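You operate a simulated robot arm through the tools that you are given. There is no shell and no other tool. Be economical: measure what you need, move in short steps, check, and stop when the job is done.

You are at the controls of a simulated two-armed robot. One attempt, no reset.

TASK
Pick up the green collar lens with one hand, pass it to the other hand and put it on the low shelf of the camera table. Set down upright: green collar lens.

The check looks at the end state, three seconds after you hand in, the way a careful person would. Anything else that was tipped, shoved, dropped, spilled or broken makes it a failure.

THE ROBOT
Two 6-joint arms with two-finger parallel grippers on one trunk, on a base that drives. Base frame: it is fixed to the floor where the robot stands at the start and does not move with it; the origin is under the middle of the robot, x ahead of it, y to its left, z up; the surface under the hand at the start is at about z = 450. Readings come in mm, rad, newtons and seconds.
The left shoulder is at the start at [-107, 177, 710], the right one opposite. With the tool pointing down near the work surface each hand reaches from about 340 to 700 mm from the robot's upright axis, wherever it stands, measured 20 degrees to its own side. Places, roughly: low shelf of the camera table [-3400, 1400, 300]. Payload 1.57 kg a hand.
The TCP of each hand is the grasp point between the finger pads, 30 mm short of the fingertips. In the tool frame z runs along the fingers and y along their closing line. The gripper opens to 80 mm. The fingers are 17 mm wide and 12 mm thick; the gripper's body (40 by 82 mm) begins 80 mm behind the TCP.
Orientation is that of the tool frame in the base frame, as a unit quaternion [x, y, z, w]. With the fingers straight down and closing along the base's y, the tool's x points along the base's -x, its y along +y and its z along -z.

THE INTERFACE
- The arms move only by the tool move_arm. It takes "left_deltas", "right_deltas" or both (then of equal length, played together; a hand with none holds still); each is a list of rows, each a list of 6 numbers: the shift along the tool's x, y, z in units of 50 mm (1.0 is 50 mm), then the turn, a rotation vector about the tool's x, y, z in units of 5 degrees (1.0 is 5 degrees). In form: [[tx, ty, tz, wx, wy, wz], ...]. A call has 1 to 12 rows; each row shifts and turns the commanded pose from where the row before left it, along the tool's axes as they then stand. "left_gripper" and "right_gripper" are, for a hand that has rows, the finger opening in mm, from 0 to 80, set as the call begins (left out, the last holds). A call with a number of a shift or a turn outside -1 to 1 is refused whole. A row lasts 0.2 s, in which the tool goes at most 50 mm and 0.15 rad; a call with a longer step from one row to the next is refused whole, and so is a gripper value outside its range. Where a pose cannot be reached the arm comes as near as it can. A force on the tool above 40 N (or 10 N above the force at the start of the call, whichever is more), or a blocked arm, ends the call early, and 0.2 s more pass. Each finger travels about 72 mm/s and halts on what it meets, pressing with about 20 N; the grip force reading is that of the motor and also rises with nothing between the fingers. The clock runs only during rows and for 0.2 s after the last one: add rows that do not move to give the fingers time. The reply holds the time, the measured pose of the TCP, the force on the tool along the base axes, the opening and the grip force, in the units named above and with some noise, with the torque about the TCP (base axes, N m) and any sound that the robot's microphone picked up, and new pictures: "show" is both (left out), scene, wrist or none (wrist: the cameras of the hands that moved).
- Cameras (640 x 400 px; columns grow to the right, rows downward): "scene" is now at [36.5, -6.3, 1417.6]; the picture's right is [-0.06, -1.00, 0.00], its down [-0.84, 0.05, -0.53] and it looks along [0.53, -0.03, -0.85] (base axes); focal length 293 px, centre (320, 200). "left" rides on the left gripper at [72, 7, -122] in its tool frame; the picture's right is [-0.09, 1.00, 0.00], its down [-0.84, -0.08, -0.54] and it looks along [-0.54, -0.05, 0.84] (tool axes); focal length 238 px, centre (320, 200). "right" rides on the right gripper at [72, -7, -122] in its tool frame; the picture's right is [0.09, 1.00, 0.00], its down [-0.84, 0.08, -0.54] and it looks along [-0.54, 0.05, 0.84] (tool axes); focal length 238 px, centre (320, 200). There is no depth. A picture from a camera that has moved, and an enlarged one, comes with that camera's place and axes in the base frame and with its lens.
- move_column(by): slides the trunk up (or, below 0, down) by that many mm; the arms and the scene camera ride with it, the base frame stays. It gives what a move gives, with no picture.
- base_move(legs): drives the robot by 1 to 6 legs, each [ahead, left, turn to the left] in mm, mm and rad, along the robot's own axes; the way and the turn of a leg run together, so that a leg with both is an arc; at most 1500 mm and 3.142 rad a leg. The arms and the cameras ride along, it lands a little off, and it stops where it bumps. It gives what a move gives, and a new picture of the scene camera.
- head_to(pan, tilt): turns the head with the scene camera to pan (to the left, within 2.496 rad either way) and tilt (down, from -0.506 to 1.204), counted from straight ahead of the robot. It gives what a move gives, and a new picture of the scene camera.
- inspect(camera, box): a new picture of the part [left, top, right, bottom] of that camera's present view, enlarged. No time passes.
- hand_in(): hands the job in; it is judged then, once.

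Work in short steps. Places have to be worked out from the pictures, the camera data and where the tool is seen: move nearer, look again, correct. Check each grasp and each placing, and mend what went wrong. You have 120 turns and 260 pictures in all, those below and enlarged ones among them. Open the grippers and draw the arms clear of the work before you hand the job in, unless the task says otherwise; then end with one line.

The tools are called after ">>>" as name(argument=value, ...) on one line, values as JSON. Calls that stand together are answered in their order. move_arm: Moves the arms, as the interface text tells. Its arguments: {"type":"object","properties":{"left_deltas":{"type":"array","items":{"type":"array","items":{"type":"number"}}},"left_gripper":{"type":"number"},"right_deltas":{"type":"array","items":{"type":"array","items":{"type":"number"}}},"right_gripper":{"type":"number"},"show":{"type":"string","enum":["both","scene","wrist","none"]}},"required":[]} The other tools are called the same way: move_column (by) slides the trunk up or down; base_move (legs) drives the base; head_to (pan, tilt) turns the head that bears the scene camera; inspect (camera, box) takes an enlarged picture of a part of a camera's view; hand_in () hands the job in.

At the start:

```text
t: 0.0
left_ee_pos: [512.0, 82.6, 683.6]
left_orientation: [0.0, 1.0, 0.0, 0.001]
left_ft_force: [-0.7, -0.1, 0.0]
left_ft_torque: [-0.02, 0.0, 0.0]
left_finger_gap: 80.0
left_grasp_force: 0.0
right_ee_pos: [319.7, -262.3, 759.4]
right_orientation: [0.0, 1.0, 0.0, 0.0]
right_ft_force: [-0.1, -0.8, -0.4]
right_ft_torque: [0.0, 0.03, -0.01]
right_finger_gap: 79.9
right_grasp_force: 0.0
trunk travel left (down, up): [-150.0, 178.0]
robot x, y, heading: [-1.6, 1.2, -0.003]
head pan, tilt: [-0.063, 1.009]
```

scene: 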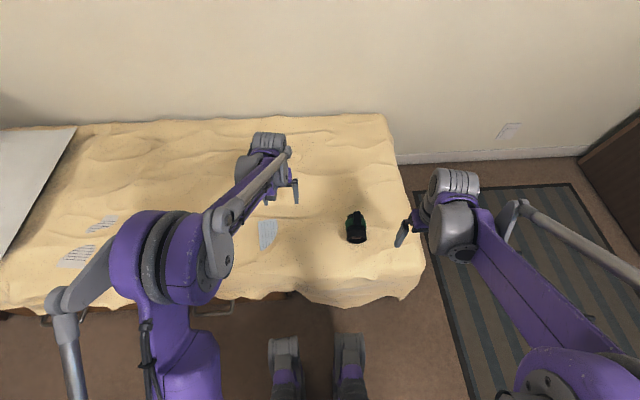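
right: 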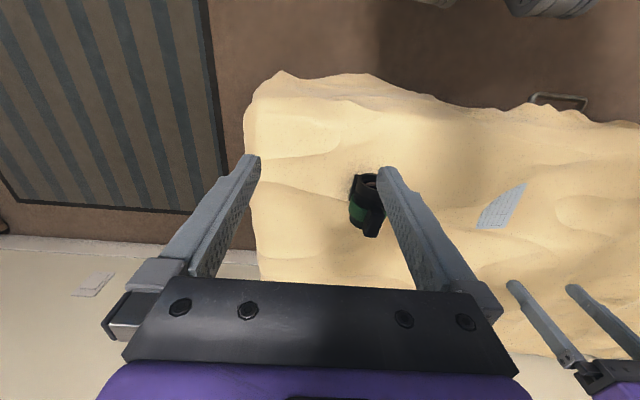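
left: 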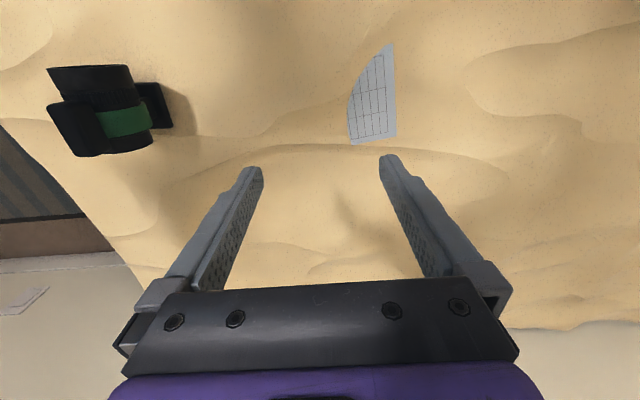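

The lens stands on a sandy-covered table near scene pixel (356,228). I'll enlarge it from all three cameras to learn its shape.

>>> inspect(camera="scene", box=[306, 190, 406, 252])

>>> inspect(camera="left", box=[0, 30, 240, 180])

>>> inspect(camera="right", box=[310, 150, 430, 250])

```text
6.40 times, centred on (356, 221) of scene
camera zoom: at [36.5, -6.3, 1417.6], right [-0.06, -1.0, 0.0], down [-0.84, 0.05, -0.53], along [0.53, -0.03, -0.85], focal length 1876 px, centre (90, 66)
```

zoom: 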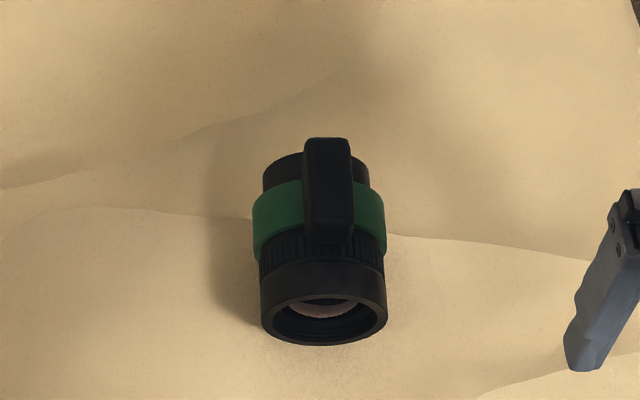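

```text
2.67 times, centred on (120, 105) of left
camera zoom: at [440.2, 90.5, 805.5], right [0.09, 1.0, 0.0], down [0.84, -0.08, 0.54], along [0.54, -0.05, -0.84], focal length 636 px, centre (853, 453)
```

zoom: 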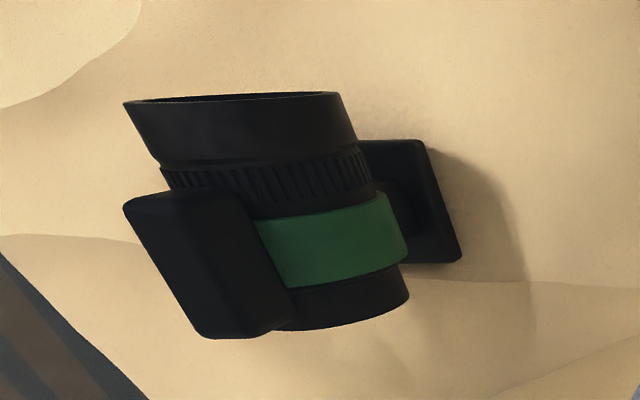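

```text
4.00 times, centred on (370, 200) of right
camera zoom: at [247.6, -268.2, 881.8], right [-0.09, 1.0, 0.0], down [0.84, 0.08, 0.54], along [0.54, 0.05, -0.84], focal length 953 px, centre (120, 200)
```

zoom: 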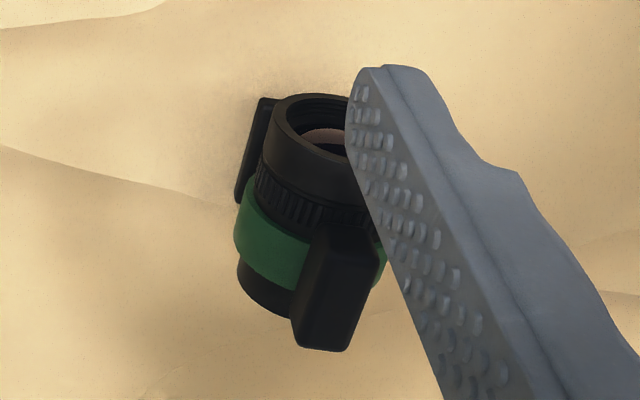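

The lens lies with its optical axis along x, standing on a foot plate with a second plate on top, at about (470,-157). I'll look back at the camera table before choosing the grasp.

>>> head_to(pan=2.49, tilt=0.35)

```text
t: 2.3
left_ee_pos: [512.9, 82.8, 683.4]
left_orientation: [0.001, 1.0, 0.0, 0.0]
left_ft_force: [0.4, -0.2, -0.6]
left_ft_torque: [-0.03, 0.01, 0.0]
left_finger_gap: 80.0
left_grasp_force: 0.1
right_ee_pos: [319.9, -261.3, 761.7]
right_orientation: [0.0, 1.0, 0.001, 0.001]
right_ft_force: [-0.1, 0.5, 0.4]
right_ft_torque: [-0.03, -0.02, 0.05]
right_finger_gap: 80.0
right_grasp_force: 0.1
trunk travel left (down, up): [-150.0, 178.0]
robot x, y, heading: [1.6, 0.4, 0.005]
head pan, tilt: [2.491, 0.351]
camera scene: at [-106.5, 54.6, 1473.0], right [0.61, 0.8, 0.0], down [0.27, -0.21, -0.94], along [-0.75, 0.57, -0.34], focal length 293 px, centre (320, 200)
```

scene: 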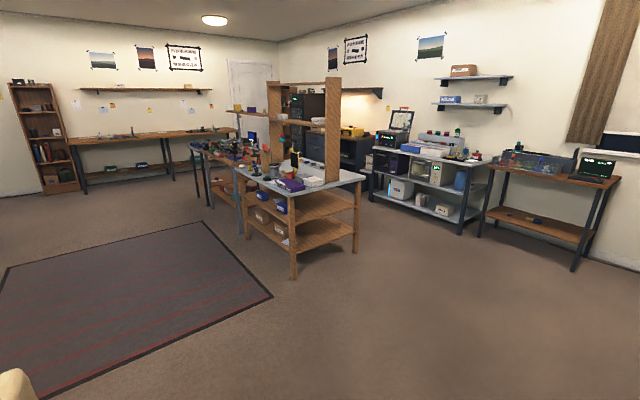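

The roughly given place projects to about (245,195). I'll enlarge there.

>>> inspect(camera="scene", box=[170, 110, 390, 290])

```text
2.22 times, centred on (280, 200) of scene
camera zoom: at [-106.5, 54.6, 1473.0], right [0.61, 0.8, 0.0], down [0.27, -0.21, -0.94], along [-0.75, 0.57, -0.34], focal length 652 px, centre (409, 200)
```

zoom: 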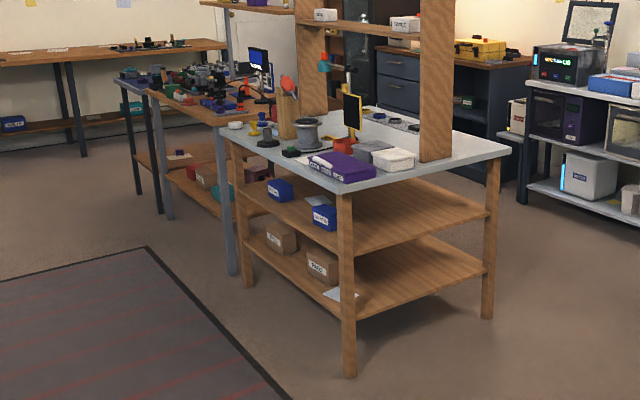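

The camera table is the grey-legged one behind, with its front edge at y≈1130 and x from about -3970 to -3010. Now I bring the head back and move the right hand to a viewing place behind and above the lens.

>>> head_to(pan=-0.2, tilt=1.0)

>>> move_arm(right_deltas=[[-0.3, 0.52, 0.55, 0, 0, 0], [-0.3, 0.52, 0.55, 0, 0, 0], [-0.3, 0.52, 0.55, 0, 0, 0], [-0.3, 0.52, 0.55, 0, 0, 0]], show="both")

>>> inspect(camera="right", box=[240, 120, 400, 220])

```text
t: 4.7
left_ee_pos: [513.3, 82.1, 683.6]
left_orientation: [0.0, 1.0, 0.001, 0.0]
left_ft_force: [0.1, 0.6, 0.9]
left_ft_torque: [0.02, 0.03, 0.0]
left_finger_gap: 80.2
left_grasp_force: 0.0
right_ee_pos: [321.0, -262.3, 761.0]
right_orientation: [0.0, 1.0, 0.0, 0.0]
right_ft_force: [0.0, -0.2, 0.4]
right_ft_torque: [0.02, -0.01, -0.02]
right_finger_gap: 80.0
right_grasp_force: 0.0
trunk travel left (down, up): [-150.0, 178.0]
robot x, y, heading: [-1.7, -1.0, 0.0]
head pan, tilt: [-0.201, 1.0]
camera scene: at [35.8, -15.8, 1418.2], right [-0.2, -0.98, 0.0], down [-0.82, 0.17, -0.54], along [0.53, -0.11, -0.84], focal length 293 px, centre (320, 200)
```

scene: 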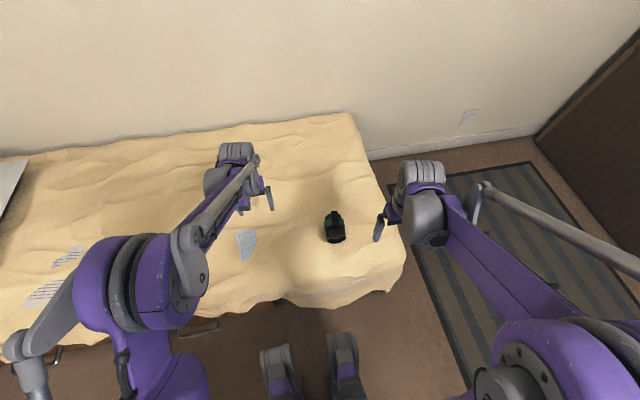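

```text
t: 5.7
left_ee_pos: [513.0, 83.5, 684.4]
left_orientation: [0.0, 1.0, -0.001, 0.0]
left_ft_force: [-0.5, -0.2, 0.8]
left_ft_torque: [0.01, -0.04, 0.0]
left_finger_gap: 80.1
left_grasp_force: 0.0
right_ee_pos: [381.3, -156.4, 649.7]
right_orientation: [0.0, 1.0, 0.0, 0.0]
right_ft_force: [1.1, -0.3, -0.7]
right_ft_torque: [0.0, 0.01, 0.01]
right_finger_gap: 80.1
right_grasp_force: 0.1
trunk travel left (down, up): [-150.0, 178.0]
robot x, y, heading: [-1.0, 1.4, 0.001]
head pan, tilt: [-0.201, 1.0]
camera scene: at [36.5, -15.6, 1418.2], right [-0.2, -0.98, 0.0], down [-0.82, 0.17, -0.54], along [0.53, -0.11, -0.84], focal length 293 px, centre (320, 200)
camera right: at [308.6, -163.2, 771.5], right [-0.09, 1.0, 0.0], down [0.84, 0.08, 0.54], along [0.54, 0.05, -0.84], focal length 238 px, centre (320, 200)
```

scene: 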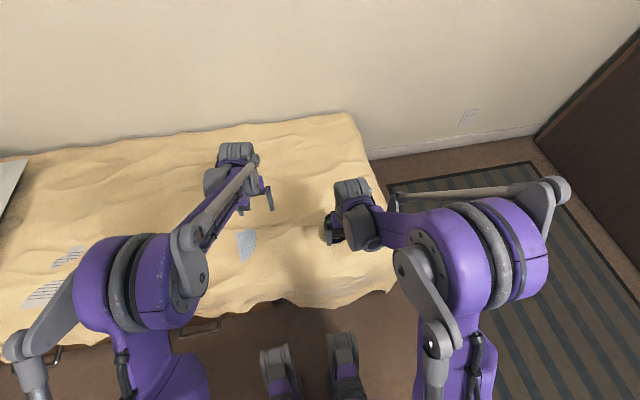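
right: 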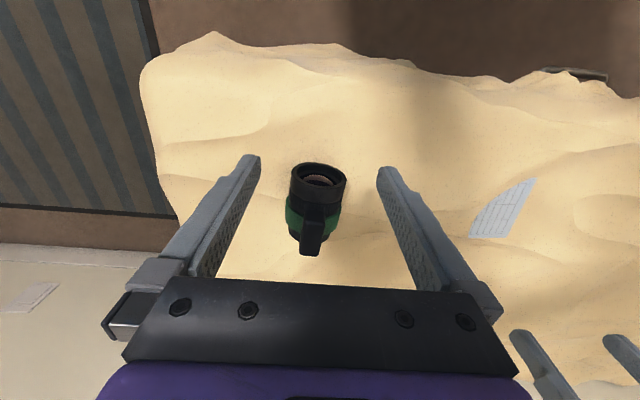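

```text
4.00 times, centred on (320, 170) of right
camera zoom: at [308.6, -163.2, 771.5], right [-0.09, 1.0, 0.0], down [0.84, 0.08, 0.54], along [0.54, 0.05, -0.84], focal length 953 px, centre (320, 320)
```

zoom: 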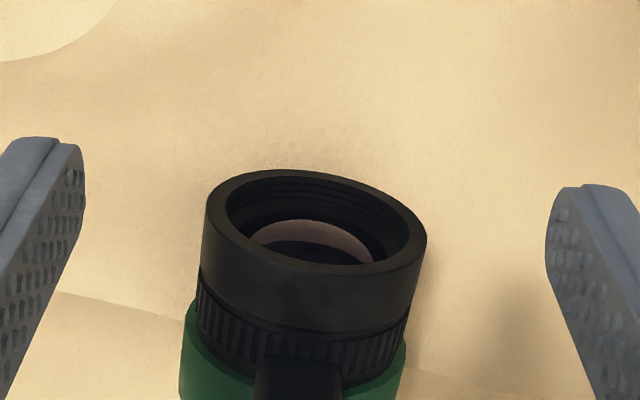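

I need the whole lens in view, so I enlarge a lower region.

>>> inspect(camera="right", box=[240, 155, 400, 265])

>>> inspect(camera="scene", box=[290, 195, 370, 255])

```text
3.64 times, centred on (320, 210) of right
camera zoom: at [308.6, -163.2, 771.5], right [-0.09, 1.0, 0.0], down [0.84, 0.08, 0.54], along [0.54, 0.05, -0.84], focal length 867 px, centre (320, 164)
```

zoom: 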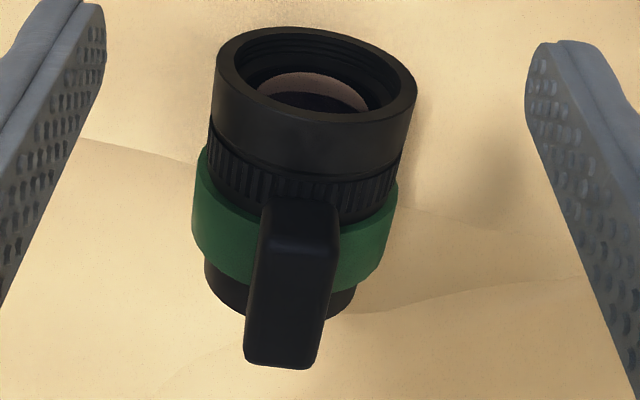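

```text
6.67 times, centred on (330, 225) of scene
camera zoom: at [36.5, -15.6, 1418.2], right [-0.2, -0.98, 0.0], down [-0.82, 0.17, -0.54], along [0.53, -0.11, -0.84], focal length 1954 px, centre (253, 33)
```

zoom: 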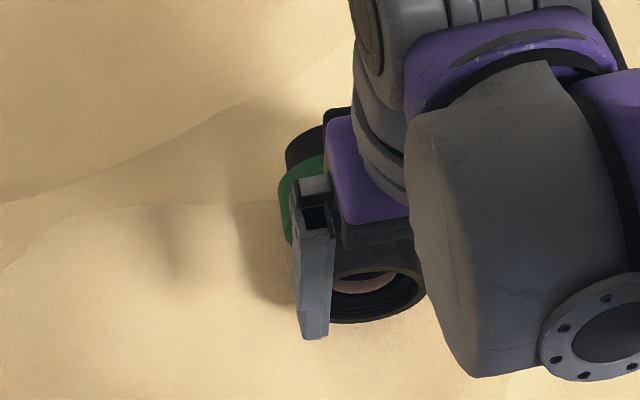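

The top plate is at about x 458–518, y≈-155, top z≈560, 25 mm wide. The plan is for the right hand to lift by the near part of the plate. It then yaws the lens 90° so its rear points left, and the left hand takes the rear part of the plate from the left side. I start turning the left hand for that; its camera then also gives a side view.

>>> move_arm(left_deltas=[[0, 0, 0, 0, 0, 1], [0, 0, 0, 0, 0, 1], [0, 0, 0, 0, 0, 1], [0, 0, 0, 0, 0, 1], [0, 0, 0, 0, 0, 1], [0, 0, 0, 0, 0, 1], [0, 0, 0, 0, 0, 1], [0, 0, 0, 0, 0, 1], [0, 0, 0, 0, 0, 1], [0, 0, 0, 0, 0, 1], [0, 0, 0, 0, 0, 1], [0, 0, 0, 0, 0, 1]], show="none")

>>> move_arm(left_deltas=[[0, 0, 0, 0, 0, 1], [0, 0, 0, 0, 0, 1], [0, 0, 0, 0, 0, 1], [0, 0, 0, 0, 0, 1], [0, 0, 0, 0, 0, 1], [0, 0, 0, 0, 0, 1], [0, 0, 0, 0, 0, 0]], show="wrist")

```text
t: 8.3
left_ee_pos: [511.8, 81.9, 682.9]
left_orientation: [0.5, 0.866, 0.0, 0.0]
left_ft_force: [-0.8, 0.4, 0.4]
left_ft_torque: [-0.01, 0.0, 0.04]
left_finger_gap: 80.0
left_grasp_force: 0.0
right_ee_pos: [380.9, -156.4, 650.4]
right_orientation: [0.0, 1.0, 0.0, 0.0]
right_ft_force: [-0.4, 0.4, 0.9]
right_ft_torque: [0.0, 0.02, 0.03]
right_finger_gap: 80.0
right_grasp_force: 0.2
trunk travel left (down, up): [-150.0, 178.0]
robot x, y, heading: [0.9, 0.4, -0.001]
head pan, tilt: [-0.201, 1.0]
```

```text
t: 9.9
left_ee_pos: [513.2, 82.2, 683.0]
left_orientation: [0.707, 0.707, 0.0, 0.0]
left_ft_force: [0.5, -0.5, 0.3]
left_ft_torque: [0.0, 0.0, 0.01]
left_finger_gap: 79.9
left_grasp_force: 0.1
right_ee_pos: [380.8, -158.0, 651.4]
right_orientation: [0.001, 1.0, 0.0, 0.0]
right_ft_force: [-0.6, 0.2, -0.4]
right_ft_torque: [-0.01, 0.0, -0.02]
right_finger_gap: 80.3
right_grasp_force: 0.0
trunk travel left (down, up): [-150.0, 178.0]
robot x, y, heading: [5.8, 0.2, -0.0]
head pan, tilt: [-0.201, 1.0]
camera left: at [518.6, 155.6, 805.3], right [1.0, -0.09, 0.0], down [-0.08, -0.84, 0.54], along [-0.05, -0.54, -0.84], focal length 238 px, centre (320, 200)
```

left: 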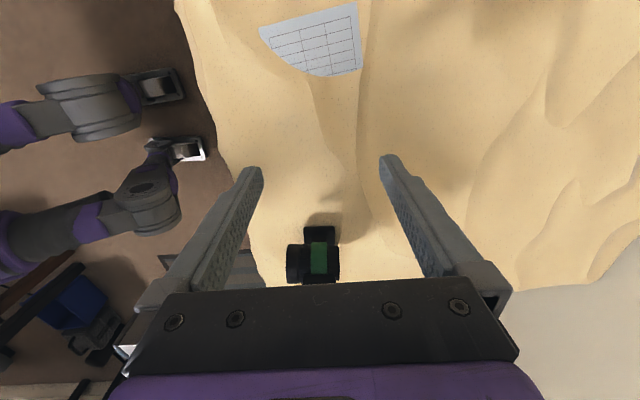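

The yaw worked. I tilt the left tool 60° toward horizontal, pointing at -y.

>>> move_arm(left_deltas=[[0, 0, 0, 0, -1, 0], [0, 0, 0, 0, -1, 0], [0, 0, 0, 0, -1, 0], [0, 0, 0, 0, -1, 0], [0, 0, 0, 0, -1, 0], [0, 0, 0, 0, -1, 0], [0, 0, 0, 0, -1, 0], [0, 0, 0, 0, -1, 0], [0, 0, 0, 0, -1, 0], [0, 0, 0, 0, -1, 0], [0, 0, 0, 0, -1, 0], [0, 0, 0, 0, -1, 0]], show="both")

```text
t: 12.5
left_ee_pos: [511.9, 83.2, 683.4]
left_orientation: [0.612, 0.612, -0.354, 0.354]
left_ft_force: [0.8, -0.5, -0.5]
left_ft_torque: [-0.01, 0.0, 0.01]
left_finger_gap: 79.9
left_grasp_force: 0.0
right_ee_pos: [381.3, -157.6, 651.3]
right_orientation: [0.0, 1.0, 0.0, -0.001]
right_ft_force: [0.2, 0.3, 0.3]
right_ft_torque: [0.03, -0.01, 0.0]
right_finger_gap: 79.8
right_grasp_force: 0.2
trunk travel left (down, up): [-150.0, 178.0]
robot x, y, heading: [1.4, -3.5, -0.003]
head pan, tilt: [-0.201, 1.0]
camera scene: at [36.0, -15.6, 1418.2], right [-0.2, -0.98, 0.0], down [-0.82, 0.17, -0.54], along [0.53, -0.11, -0.84], focal length 293 px, centre (320, 200)
camera left: at [519.0, 225.3, 682.5], right [1.0, -0.05, 0.08], down [-0.08, 0.05, 1.0], along [-0.05, -1.0, 0.05], focal length 238 px, centre (320, 200)
```

scene: 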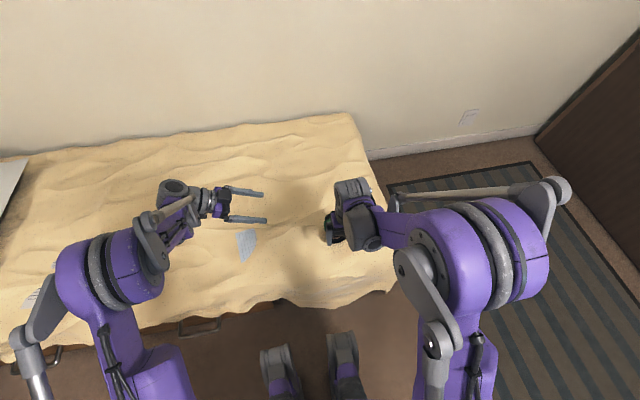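
left: 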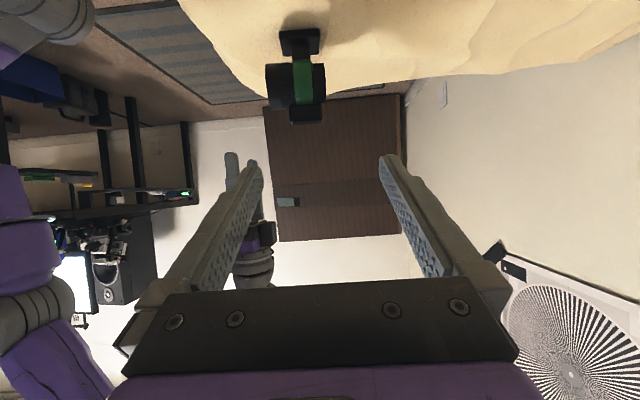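

A clear upside-down side view of the lens; I enlarge it to measure plate and foot.

>>> inspect(camera="left", box=[240, 15, 352, 135])

```text
3.33 times, centred on (296, 75) of left
camera zoom: at [519.0, 225.3, 682.5], right [1.0, -0.05, 0.08], down [-0.08, 0.05, 1.0], along [-0.05, -1.0, 0.05], focal length 794 px, centre (400, 617)
```

zoom: 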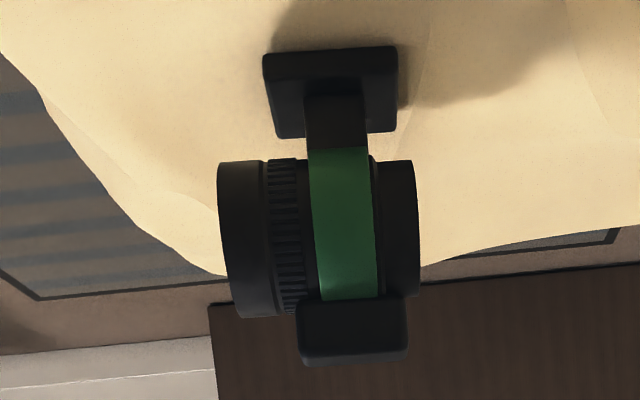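

The lens has a 63×42 mm foot, a short stem, and a top plate at about x 463–516, z 550–568, with its COM near x≈480. I move the right hand over x≈473 while still above, then check the alignment.

>>> move_arm(right_deltas=[[-0.6, 0, 0, 0, 0, 0], [-0.6, 0, 0, 0, 0, 0], [-0.6, 0.02, 0, 0, 0, 0], [0, 0, 0, 0, 0, 0]], right_gripper=60, show="wrist")

>>> inspect(camera="left", box=[220, 15, 380, 165])

>>> inspect(camera="right", box=[240, 80, 400, 220])

```text
t: 13.5
left_ee_pos: [511.4, 82.8, 683.2]
left_orientation: [0.612, 0.613, -0.353, 0.354]
left_ft_force: [0.7, -1.3, -0.5]
left_ft_torque: [-0.01, -0.02, -0.01]
left_finger_gap: 80.1
left_grasp_force: 0.0
right_ee_pos: [472.6, -154.3, 652.4]
right_orientation: [0.0, 1.0, 0.001, -0.001]
right_ft_force: [0.4, 0.1, 0.0]
right_ft_torque: [-0.03, 0.0, 0.0]
right_finger_gap: 60.0
right_grasp_force: 0.0
trunk travel left (down, up): [-150.0, 178.0]
robot x, y, heading: [-1.1, 0.3, -0.0]
head pan, tilt: [-0.201, 1.0]
camera right: at [398.5, -162.6, 772.5], right [-0.09, 1.0, 0.0], down [0.84, 0.08, 0.54], along [0.54, 0.05, -0.84], focal length 238 px, centre (320, 200)
```

right: 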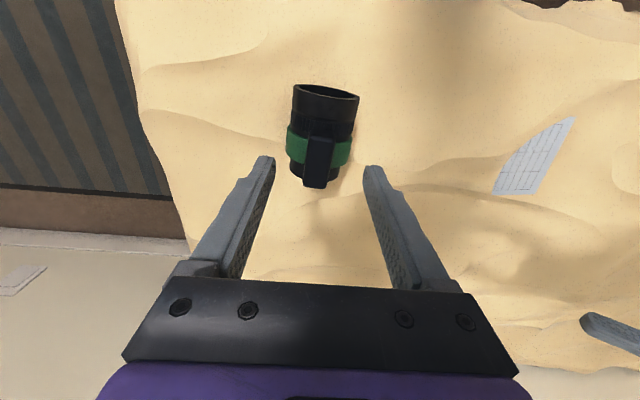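

```text
2.67 times, centred on (300, 90) of left
camera zoom: at [518.7, 225.0, 682.7], right [1.0, -0.05, 0.08], down [-0.08, 0.05, 1.0], along [-0.05, -1.0, 0.05], focal length 636 px, centre (373, 493)
```

zoom: 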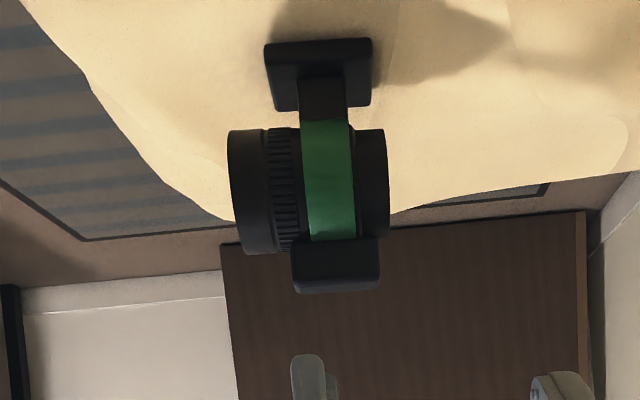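

```text
2.86 times, centred on (320, 150) of right
camera zoom: at [398.5, -162.6, 772.5], right [-0.09, 1.0, 0.0], down [0.84, 0.08, 0.54], along [0.54, 0.05, -0.84], focal length 681 px, centre (320, 343)
```

zoom: 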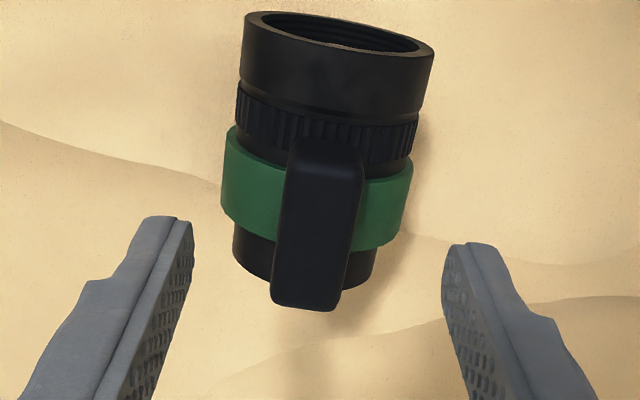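

The finger is at the near end of the plate, and y is aligned within about 1 mm. I add about 3° of yaw and lower until the tips are around the plate's top, then check the height from the side.

>>> move_arm(right_deltas=[[0, 0, 0.4, 0, 0, 0.5], [0, 0, 0.4, 0, 0, 0], [0, 0, 0.15, 0, 0, 0]], show="none")

>>> inspect(camera="left", box=[220, 15, 380, 165])

>>> inspect(camera="right", box=[240, 80, 400, 220])

```text
t: 14.3
left_ee_pos: [512.2, 83.1, 682.9]
left_orientation: [0.613, 0.612, -0.353, 0.353]
left_ft_force: [-0.6, -0.6, -0.4]
left_ft_torque: [0.02, -0.04, 0.02]
left_finger_gap: 79.9
left_grasp_force: 0.0
right_ee_pos: [471.5, -154.9, 603.3]
right_orientation: [0.022, 1.0, 0.0, 0.0]
right_ft_force: [0.2, -0.5, 0.1]
right_ft_torque: [0.03, 0.02, 0.01]
right_finger_gap: 60.0
right_grasp_force: 0.1
trunk travel left (down, up): [-150.0, 178.0]
robot x, y, heading: [0.0, -1.3, 0.004]
head pan, tilt: [-0.201, 1.0]
```

```text
2.67 times, centred on (300, 90) of left
camera zoom: at [518.9, 225.1, 682.6], right [1.0, -0.05, 0.08], down [-0.08, 0.05, 1.0], along [-0.05, -1.0, 0.05], focal length 636 px, centre (373, 493)
```

zoom: 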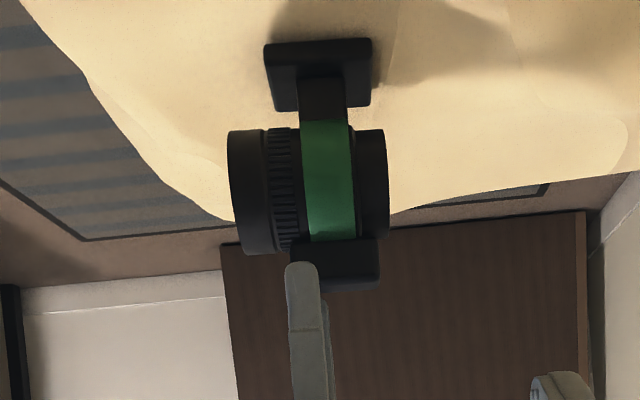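

```text
2.86 times, centred on (320, 150) of right
camera zoom: at [398.0, -159.0, 723.8], right [-0.05, 1.0, 0.0], down [0.84, 0.04, 0.54], along [0.54, 0.03, -0.84], focal length 681 px, centre (320, 343)
```

zoom: 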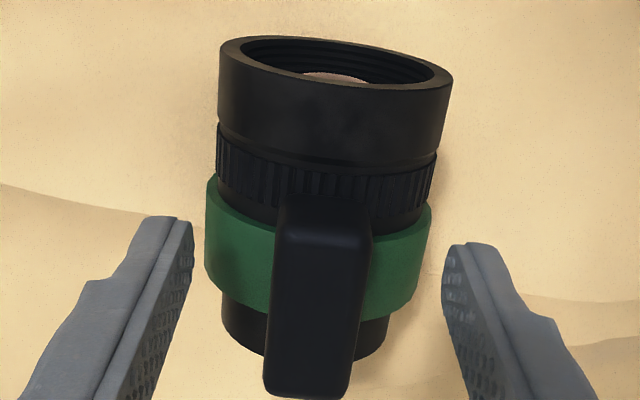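

The tips are about 5 mm below the plate's top, and the plate spans z≈554–578. I lower 16 mm with a 3 mm forward shift, then close.

>>> move_arm(right_deltas=[[-0.06, 0, 0.2, 0, 0, 0], [0, 0, 0.12, 0, 0, 0]], show="none")

>>> move_arm(right_deltas=[[0, 0, 0, 0, 0, 0], [0, 0, 0, 0, 0, 0], [0, 0, 0, 0, 0, 0], [0, 0, 0, 0, 0, 0]], right_gripper=10, show="none")

>>> inspect(camera="left", box=[220, 15, 380, 165])

>>> inspect(camera="right", box=[240, 80, 400, 220])

```text
t: 14.9
left_ee_pos: [512.0, 82.0, 683.9]
left_orientation: [0.612, 0.612, -0.354, 0.354]
left_ft_force: [-0.1, 0.2, 0.4]
left_ft_torque: [0.0, 0.0, -0.03]
left_finger_gap: 80.0
left_grasp_force: 0.0
right_ee_pos: [473.7, -155.6, 587.1]
right_orientation: [0.022, 1.0, 0.0, 0.0]
right_ft_force: [-1.1, -0.3, -0.3]
right_ft_torque: [0.0, 0.03, 0.0]
right_finger_gap: 59.9
right_grasp_force: 0.0
trunk travel left (down, up): [-150.0, 178.0]
robot x, y, heading: [1.0, 0.2, 0.005]
head pan, tilt: [-0.201, 1.0]
```

```text
t: 15.9
left_ee_pos: [512.2, 83.2, 684.2]
left_orientation: [0.612, 0.612, -0.354, 0.354]
left_ft_force: [-1.3, -0.4, 1.2]
left_ft_torque: [0.0, -0.02, 0.04]
left_finger_gap: 80.3
left_grasp_force: 0.1
right_ee_pos: [474.3, -156.5, 586.7]
right_orientation: [0.022, 1.0, 0.0, -0.001]
right_ft_force: [-1.6, 1.2, -0.5]
right_ft_torque: [0.03, 0.1, -0.01]
right_finger_gap: 23.7
right_grasp_force: 19.9
trunk travel left (down, up): [-150.0, 178.0]
robot x, y, heading: [0.1, 2.7, 0.002]
head pan, tilt: [-0.201, 1.0]
```

```text
2.67 times, centred on (300, 90) of left
camera zoom: at [518.9, 225.1, 682.6], right [1.0, -0.05, 0.08], down [-0.08, 0.05, 1.0], along [-0.05, -1.0, 0.05], focal length 636 px, centre (373, 493)
```

zoom: 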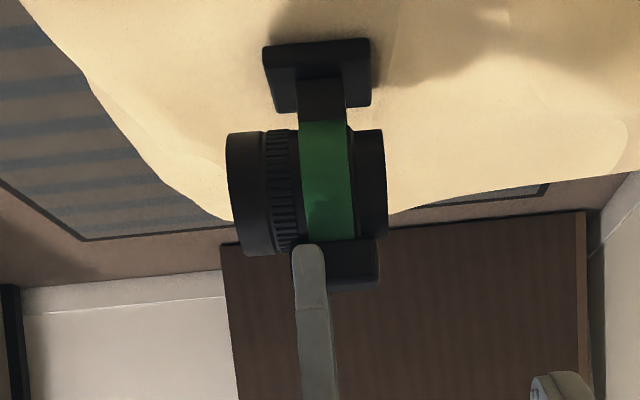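

```text
2.86 times, centred on (320, 150) of right
camera zoom: at [400.7, -159.7, 708.5], right [-0.05, 1.0, 0.0], down [0.84, 0.04, 0.54], along [0.54, 0.03, -0.84], focal length 681 px, centre (320, 343)
```

zoom: 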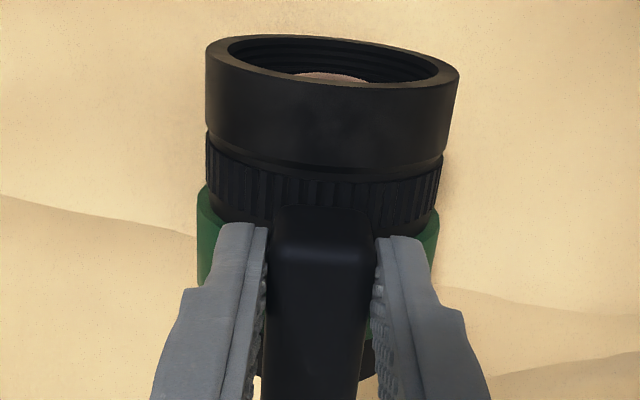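

The plate is gripped at 23.7 mm with 20 N. I lift 30 mm and check for droop.

>>> move_arm(right_deltas=[[0, 0, -0.2, 0, 0, 0], [0, 0, -0.2, 0, 0, 0], [0, 0, -0.2, 0, 0, 0], [0, 0, 0, 0, 0, 0]], show="none")

>>> inspect(camera="left", box=[220, 15, 380, 165])

```text
t: 16.9
left_ee_pos: [512.3, 82.2, 684.0]
left_orientation: [0.612, 0.613, -0.353, 0.354]
left_ft_force: [-0.2, -0.7, -0.9]
left_ft_torque: [0.0, 0.02, -0.01]
left_finger_gap: 79.7
left_grasp_force: 0.1
right_ee_pos: [474.7, -155.4, 617.8]
right_orientation: [0.022, 1.0, 0.0, 0.0]
right_ft_force: [0.1, 0.2, -3.5]
right_ft_torque: [0.04, 0.02, 0.01]
right_finger_gap: 23.7
right_grasp_force: 20.2
trunk travel left (down, up): [-150.0, 178.0]
robot x, y, heading: [-0.6, -1.3, 0.001]
head pan, tilt: [-0.201, 1.0]
```

```text
2.67 times, centred on (300, 90) of left
camera zoom: at [519.1, 225.0, 682.5], right [1.0, -0.05, 0.08], down [-0.08, 0.05, 1.0], along [-0.05, -1.0, 0.05], focal length 636 px, centre (373, 493)
```

zoom: 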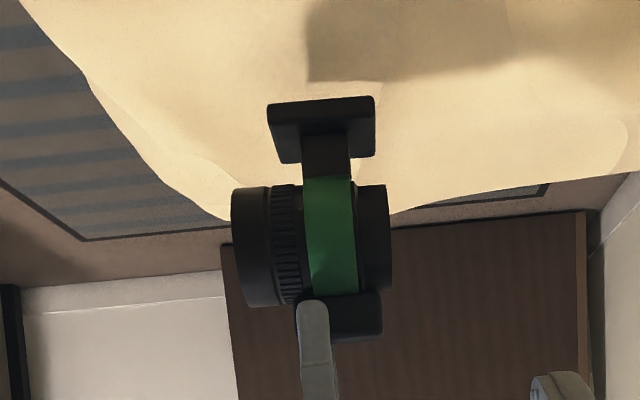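

The lens is lifted level, weighs about 0.35 kg, and shows no droop. I raise it 100 mm and begin the yaw (lens rear toward +y).

>>> move_arm(right_deltas=[[0, 0, -0.5, 0, 0, 0], [0, 0, -0.5, 0, 0, 0], [0, 0, -0.5, 0, 0, 0], [0, 0, -0.5, 0, 0, -1], [0, 0, 0, 0, 0, -1], [0, 0, 0, 0, 0, -1], [0, 0, 0, 0, 0, -1], [0, 0, 0, 0, 0, -1], [0, 0, 0, 0, 0, -1], [0, 0, 0, 0, 0, -1], [0, 0, 0, 0, 0, -1], [0, 0, 0, 0, 0, -1]], show="none")

>>> move_arm(right_deltas=[[0, 0, 0, 0, 0, -1], [0, 0, 0, 0, 0, -1], [0, 0, 0, 0, 0, -1], [0, 0, 0, 0, 0, -1], [0, 0, 0, 0, 0, -1], [0, 0, 0, 0, 0, -1], [0, 0, 0, 0, 0, -1], [0, 0, 0, 0, 0, -1], [0, 0, 0, 0, 0, -1], [0, 0, 0, 0, 0, -0.5], [0, 0, 0, 0, 0, 0]], show="both")

>>> inspect(camera="left", box=[200, 60, 400, 200])

```text
t: 19.5
left_ee_pos: [512.7, 82.5, 684.3]
left_orientation: [0.612, 0.612, -0.354, 0.354]
left_ft_force: [0.0, -0.2, 0.6]
left_ft_torque: [0.03, 0.02, 0.02]
left_finger_gap: 80.1
left_grasp_force: 0.0
right_ee_pos: [472.4, -157.8, 716.3]
right_orientation: [-0.363, 0.932, 0.0, 0.0]
right_ft_force: [-0.1, -0.2, -4.1]
right_ft_torque: [-0.01, 0.01, 0.02]
right_finger_gap: 24.0
right_grasp_force: 19.8
trunk travel left (down, up): [-150.0, 178.0]
robot x, y, heading: [1.8, 0.9, -0.003]
head pan, tilt: [-0.201, 1.0]
```

```text
t: 21.9
left_ee_pos: [512.5, 83.5, 683.6]
left_orientation: [0.612, 0.612, -0.353, 0.354]
left_ft_force: [-0.5, 0.6, 0.9]
left_ft_torque: [0.0, 0.02, 0.02]
left_finger_gap: 80.1
left_grasp_force: 0.1
right_ee_pos: [473.2, -156.4, 717.2]
right_orientation: [0.707, -0.707, 0.001, -0.001]
right_ft_force: [0.0, -0.8, -3.7]
right_ft_torque: [-0.05, 0.0, -0.01]
right_finger_gap: 23.6
right_grasp_force: 19.8
trunk travel left (down, up): [-150.0, 178.0]
robot x, y, heading: [1.2, 0.8, -0.003]
head pan, tilt: [-0.201, 1.0]
camera scene: at [36.1, -15.9, 1418.2], right [-0.2, -0.98, 0.0], down [-0.82, 0.17, -0.54], along [0.53, -0.11, -0.84], focal length 293 px, centre (320, 200)
camera right: at [479.3, -228.2, 838.0], right [-1.0, -0.09, 0.0], down [-0.08, 0.84, 0.54], along [-0.05, 0.54, -0.84], focal length 238 px, centre (320, 200)
```

scene: 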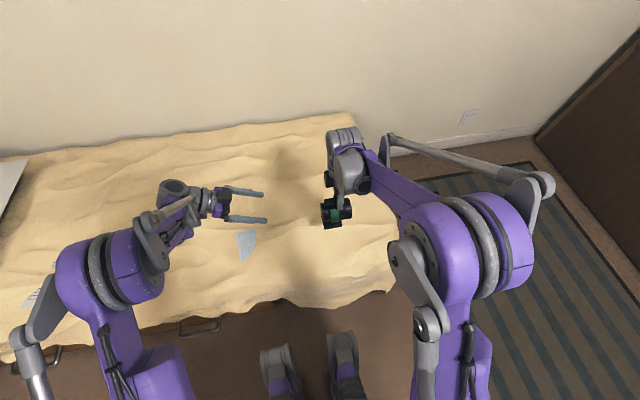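
right: 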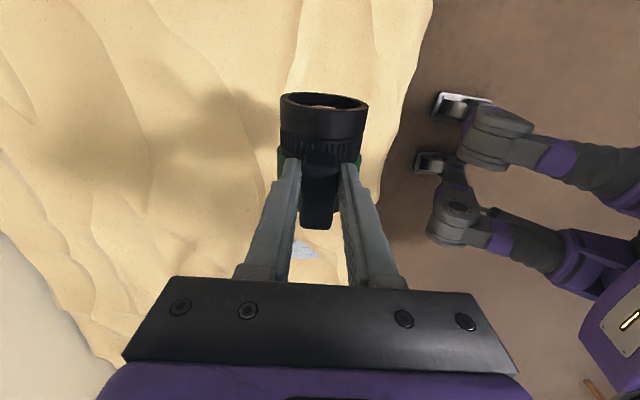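

```text
2.86 times, centred on (300, 130) of left
camera zoom: at [519.0, 225.0, 682.5], right [1.0, -0.05, 0.08], down [-0.08, 0.05, 1.0], along [-0.05, -1.0, 0.05], focal length 681 px, centre (377, 400)
```

zoom: 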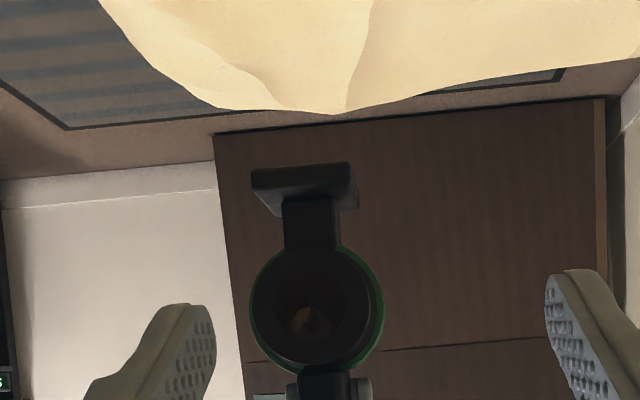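

Held well: the plate now runs along y from about -168 to -115 at x≈473, z≈684–708. I flatten the left tool to 15° below horizontal and bring it to a pre-grasp at y≈-60.

>>> move_arm(left_deltas=[[0, 0, 0, 0, -1, 0], [0, 0, 0, 0, -1, 0], [0, 0, 0, 0, -1, 0], [-0.273, -0.198, 0.668, 0, 0, 0], [-0.273, -0.198, 0.668, 0, 0, 0], [-0.273, -0.198, 0.668, 0, 0, 0], [-0.273, -0.198, 0.668, 0, 0, 0], [0, 0, 0, 0, 0, 0]], show="both")

>>> inspect(camera="left", box=[220, 60, 420, 200])

>>> inspect(camera="scene", box=[260, 150, 380, 240])

```text
t: 23.7
left_ee_pos: [473.9, -60.9, 700.2]
left_orientation: [0.56, 0.561, -0.431, 0.431]
left_ft_force: [-0.4, 0.7, -0.5]
left_ft_torque: [-0.02, 0.02, 0.02]
left_finger_gap: 79.9
left_grasp_force: 0.0
right_ee_pos: [473.7, -155.9, 716.1]
right_orientation: [0.707, -0.707, 0.001, 0.0]
right_ft_force: [0.6, 0.4, -4.5]
right_ft_torque: [-0.03, 0.0, -0.02]
right_finger_gap: 23.7
right_grasp_force: 20.3
trunk travel left (down, up): [-150.0, 178.0]
robot x, y, heading: [2.3, -2.0, 0.001]
head pan, tilt: [-0.201, 1.0]
camera scene: at [36.2, -15.6, 1418.2], right [-0.2, -0.98, 0.0], down [-0.82, 0.17, -0.54], along [0.53, -0.11, -0.84], focal length 293 px, centre (320, 200)
camera left: at [480.2, 75.9, 662.6], right [1.0, -0.02, 0.09], down [-0.08, 0.31, 0.95], along [-0.05, -0.95, 0.3], focal length 238 px, centre (320, 200)
```

scene: 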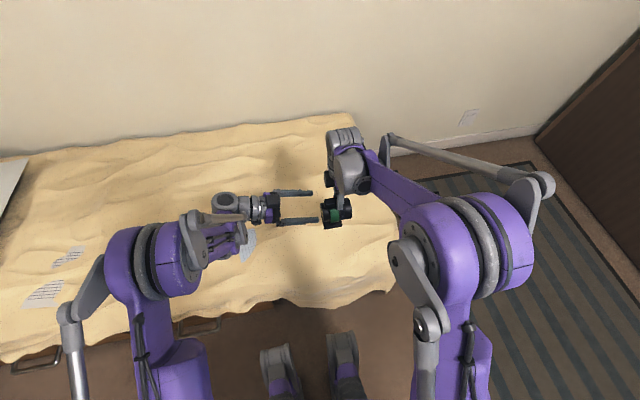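
left: 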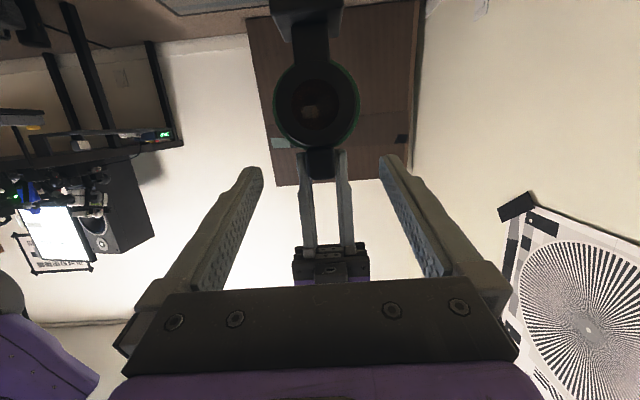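

```text
2.86 times, centred on (320, 130) of left
camera zoom: at [480.2, 75.9, 662.6], right [1.0, -0.02, 0.09], down [-0.08, 0.31, 0.95], along [-0.05, -0.95, 0.3], focal length 681 px, centre (320, 400)
```

zoom: 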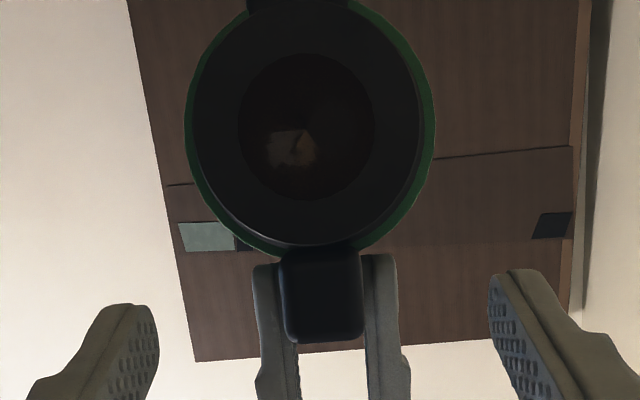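

```text
4.44 times, centred on (320, 195) of scene
camera zoom: at [36.2, -15.6, 1418.2], right [-0.2, -0.98, 0.0], down [-0.82, 0.17, -0.54], along [0.53, -0.11, -0.84], focal length 1303 px, centre (320, 222)
```

zoom: 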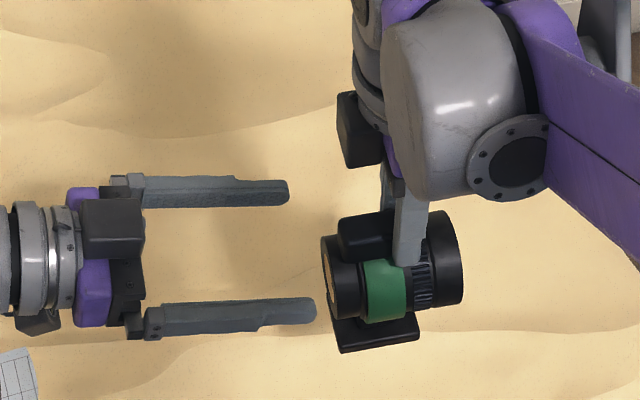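

The plate is centred at x≈473, z≈692, and the left gripper is well aligned. I advance about 49 mm along -y with the fingers open, then look.

>>> move_arm(left_deltas=[[-0.127, 0, 0.473, 0, 0, 0], [-0.127, 0, 0.473, 0, 0, 0], [0, 0, 0, 0, 0, 0]], show="none")

>>> inspect(camera="left", box=[220, 60, 420, 200])

>>> inspect(camera="scene", box=[260, 150, 380, 240])

>>> inspect(camera="right", box=[240, 80, 400, 240])

```text
t: 24.5
left_ee_pos: [472.5, -111.2, 700.6]
left_orientation: [0.561, 0.561, -0.431, 0.431]
left_ft_force: [-0.3, -0.9, 0.7]
left_ft_torque: [0.01, 0.0, 0.0]
left_finger_gap: 80.1
left_grasp_force: 0.0
right_ee_pos: [474.5, -156.0, 716.7]
right_orientation: [0.707, -0.707, -0.001, 0.0]
right_ft_force: [-0.3, 0.0, -3.9]
right_ft_torque: [-0.01, -0.01, 0.0]
right_finger_gap: 23.6
right_grasp_force: 20.6
trunk travel left (down, up): [-150.0, 178.0]
robot x, y, heading: [1.4, -3.1, 0.001]
head pan, tilt: [-0.201, 1.0]
```

```text
2.86 times, centred on (320, 130) of left
camera zoom: at [479.2, 26.5, 663.2], right [1.0, -0.02, 0.09], down [-0.08, 0.31, 0.95], along [-0.05, -0.95, 0.3], focal length 681 px, centre (320, 400)
```

zoom: 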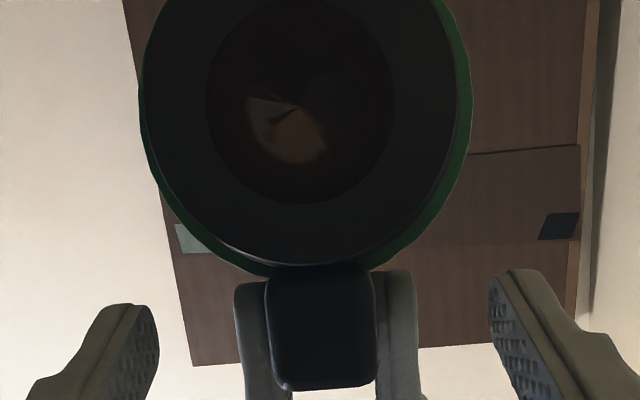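

```text
4.44 times, centred on (320, 195) of scene
camera zoom: at [36.2, -15.7, 1418.2], right [-0.2, -0.98, 0.0], down [-0.82, 0.17, -0.54], along [0.53, -0.11, -0.84], focal length 1303 px, centre (320, 222)
```

zoom: 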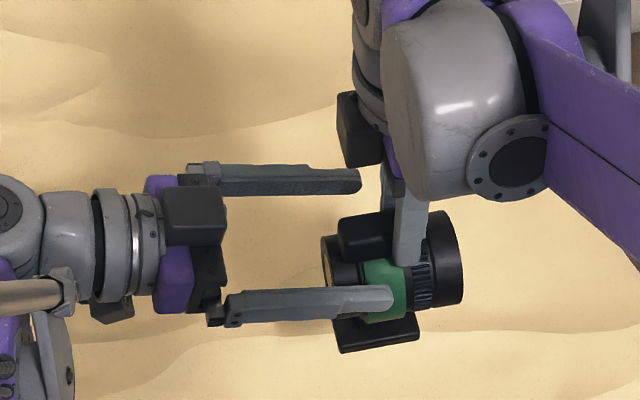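

```text
2.50 times, centred on (320, 160) of right
camera zoom: at [479.2, -228.1, 838.0], right [-1.0, -0.09, 0.0], down [-0.08, 0.84, 0.54], along [-0.05, 0.54, -0.84], focal length 596 px, centre (320, 300)
```

zoom: 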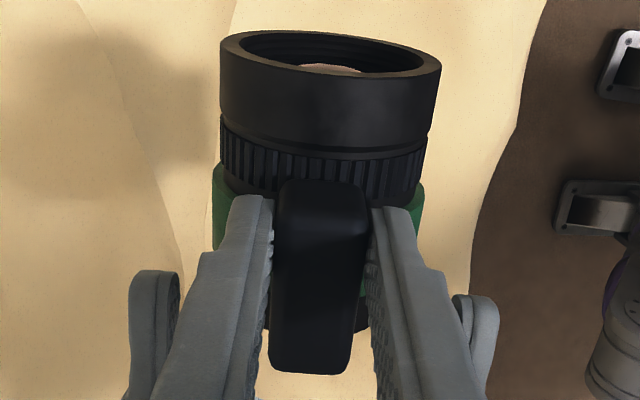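

The left tips reach just short of the right fingers, with the plate between the pads. I close the left hand.

>>> move_arm(left_deltas=[[0, 0, 0, 0, 0, 0], [0, 0, 0, 0, 0, 0], [0, 0, 0, 0, 0, 0], [0, 0, 0, 0, 0, 0], [0, 0, 0, 0, 0, 0]], left_gripper=10, show="wrist")

>>> inspect(camera="scene", box=[260, 150, 380, 240])

>>> inspect(camera="right", box=[240, 80, 400, 240])

```text
t: 25.7
left_ee_pos: [474.2, -110.2, 699.9]
left_orientation: [0.561, 0.561, -0.431, 0.431]
left_ft_force: [9.1, -2.5, -0.1]
left_ft_torque: [0.06, 0.0, 0.23]
left_finger_gap: 23.7
left_grasp_force: 20.3
right_ee_pos: [473.4, -157.1, 715.5]
right_orientation: [0.707, -0.707, -0.001, 0.0]
right_ft_force: [-8.5, 2.3, -4.1]
right_ft_torque: [-0.04, 0.16, 0.13]
right_finger_gap: 23.8
right_grasp_force: 20.0
trunk travel left (down, up): [-150.0, 178.0]
robot x, y, heading: [0.9, 2.0, -0.002]
head pan, tilt: [-0.201, 1.0]
camera left: at [479.4, 26.8, 663.2], right [1.0, -0.02, 0.09], down [-0.08, 0.31, 0.95], along [-0.05, -0.95, 0.3], focal length 238 px, centre (320, 200)
```

left: 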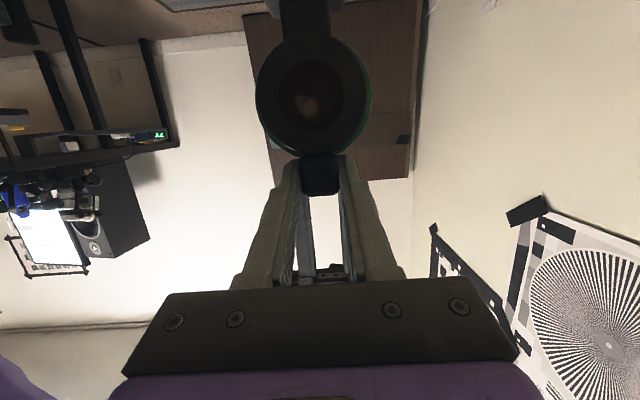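

```text
4.44 times, centred on (320, 195) of scene
camera zoom: at [36.1, -15.9, 1418.2], right [-0.2, -0.98, 0.0], down [-0.82, 0.17, -0.54], along [0.53, -0.11, -0.84], focal length 1303 px, centre (320, 222)
```

zoom: 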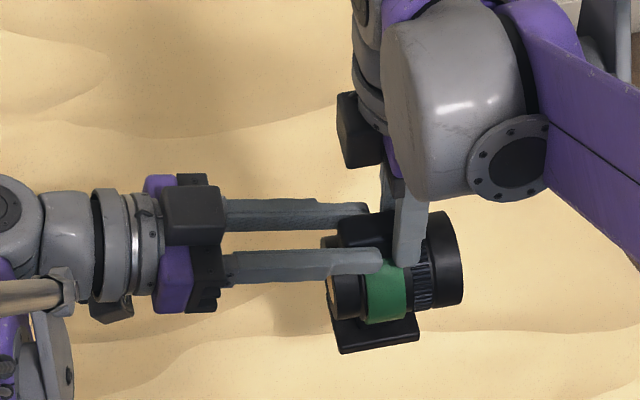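

```text
2.50 times, centred on (320, 160) of right
camera zoom: at [479.0, -228.1, 837.9], right [-1.0, -0.09, 0.0], down [-0.08, 0.84, 0.54], along [-0.05, 0.54, -0.84], focal length 596 px, centre (320, 300)
```

zoom: 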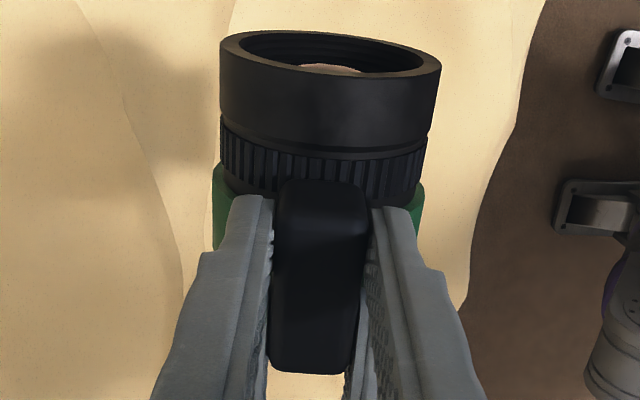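

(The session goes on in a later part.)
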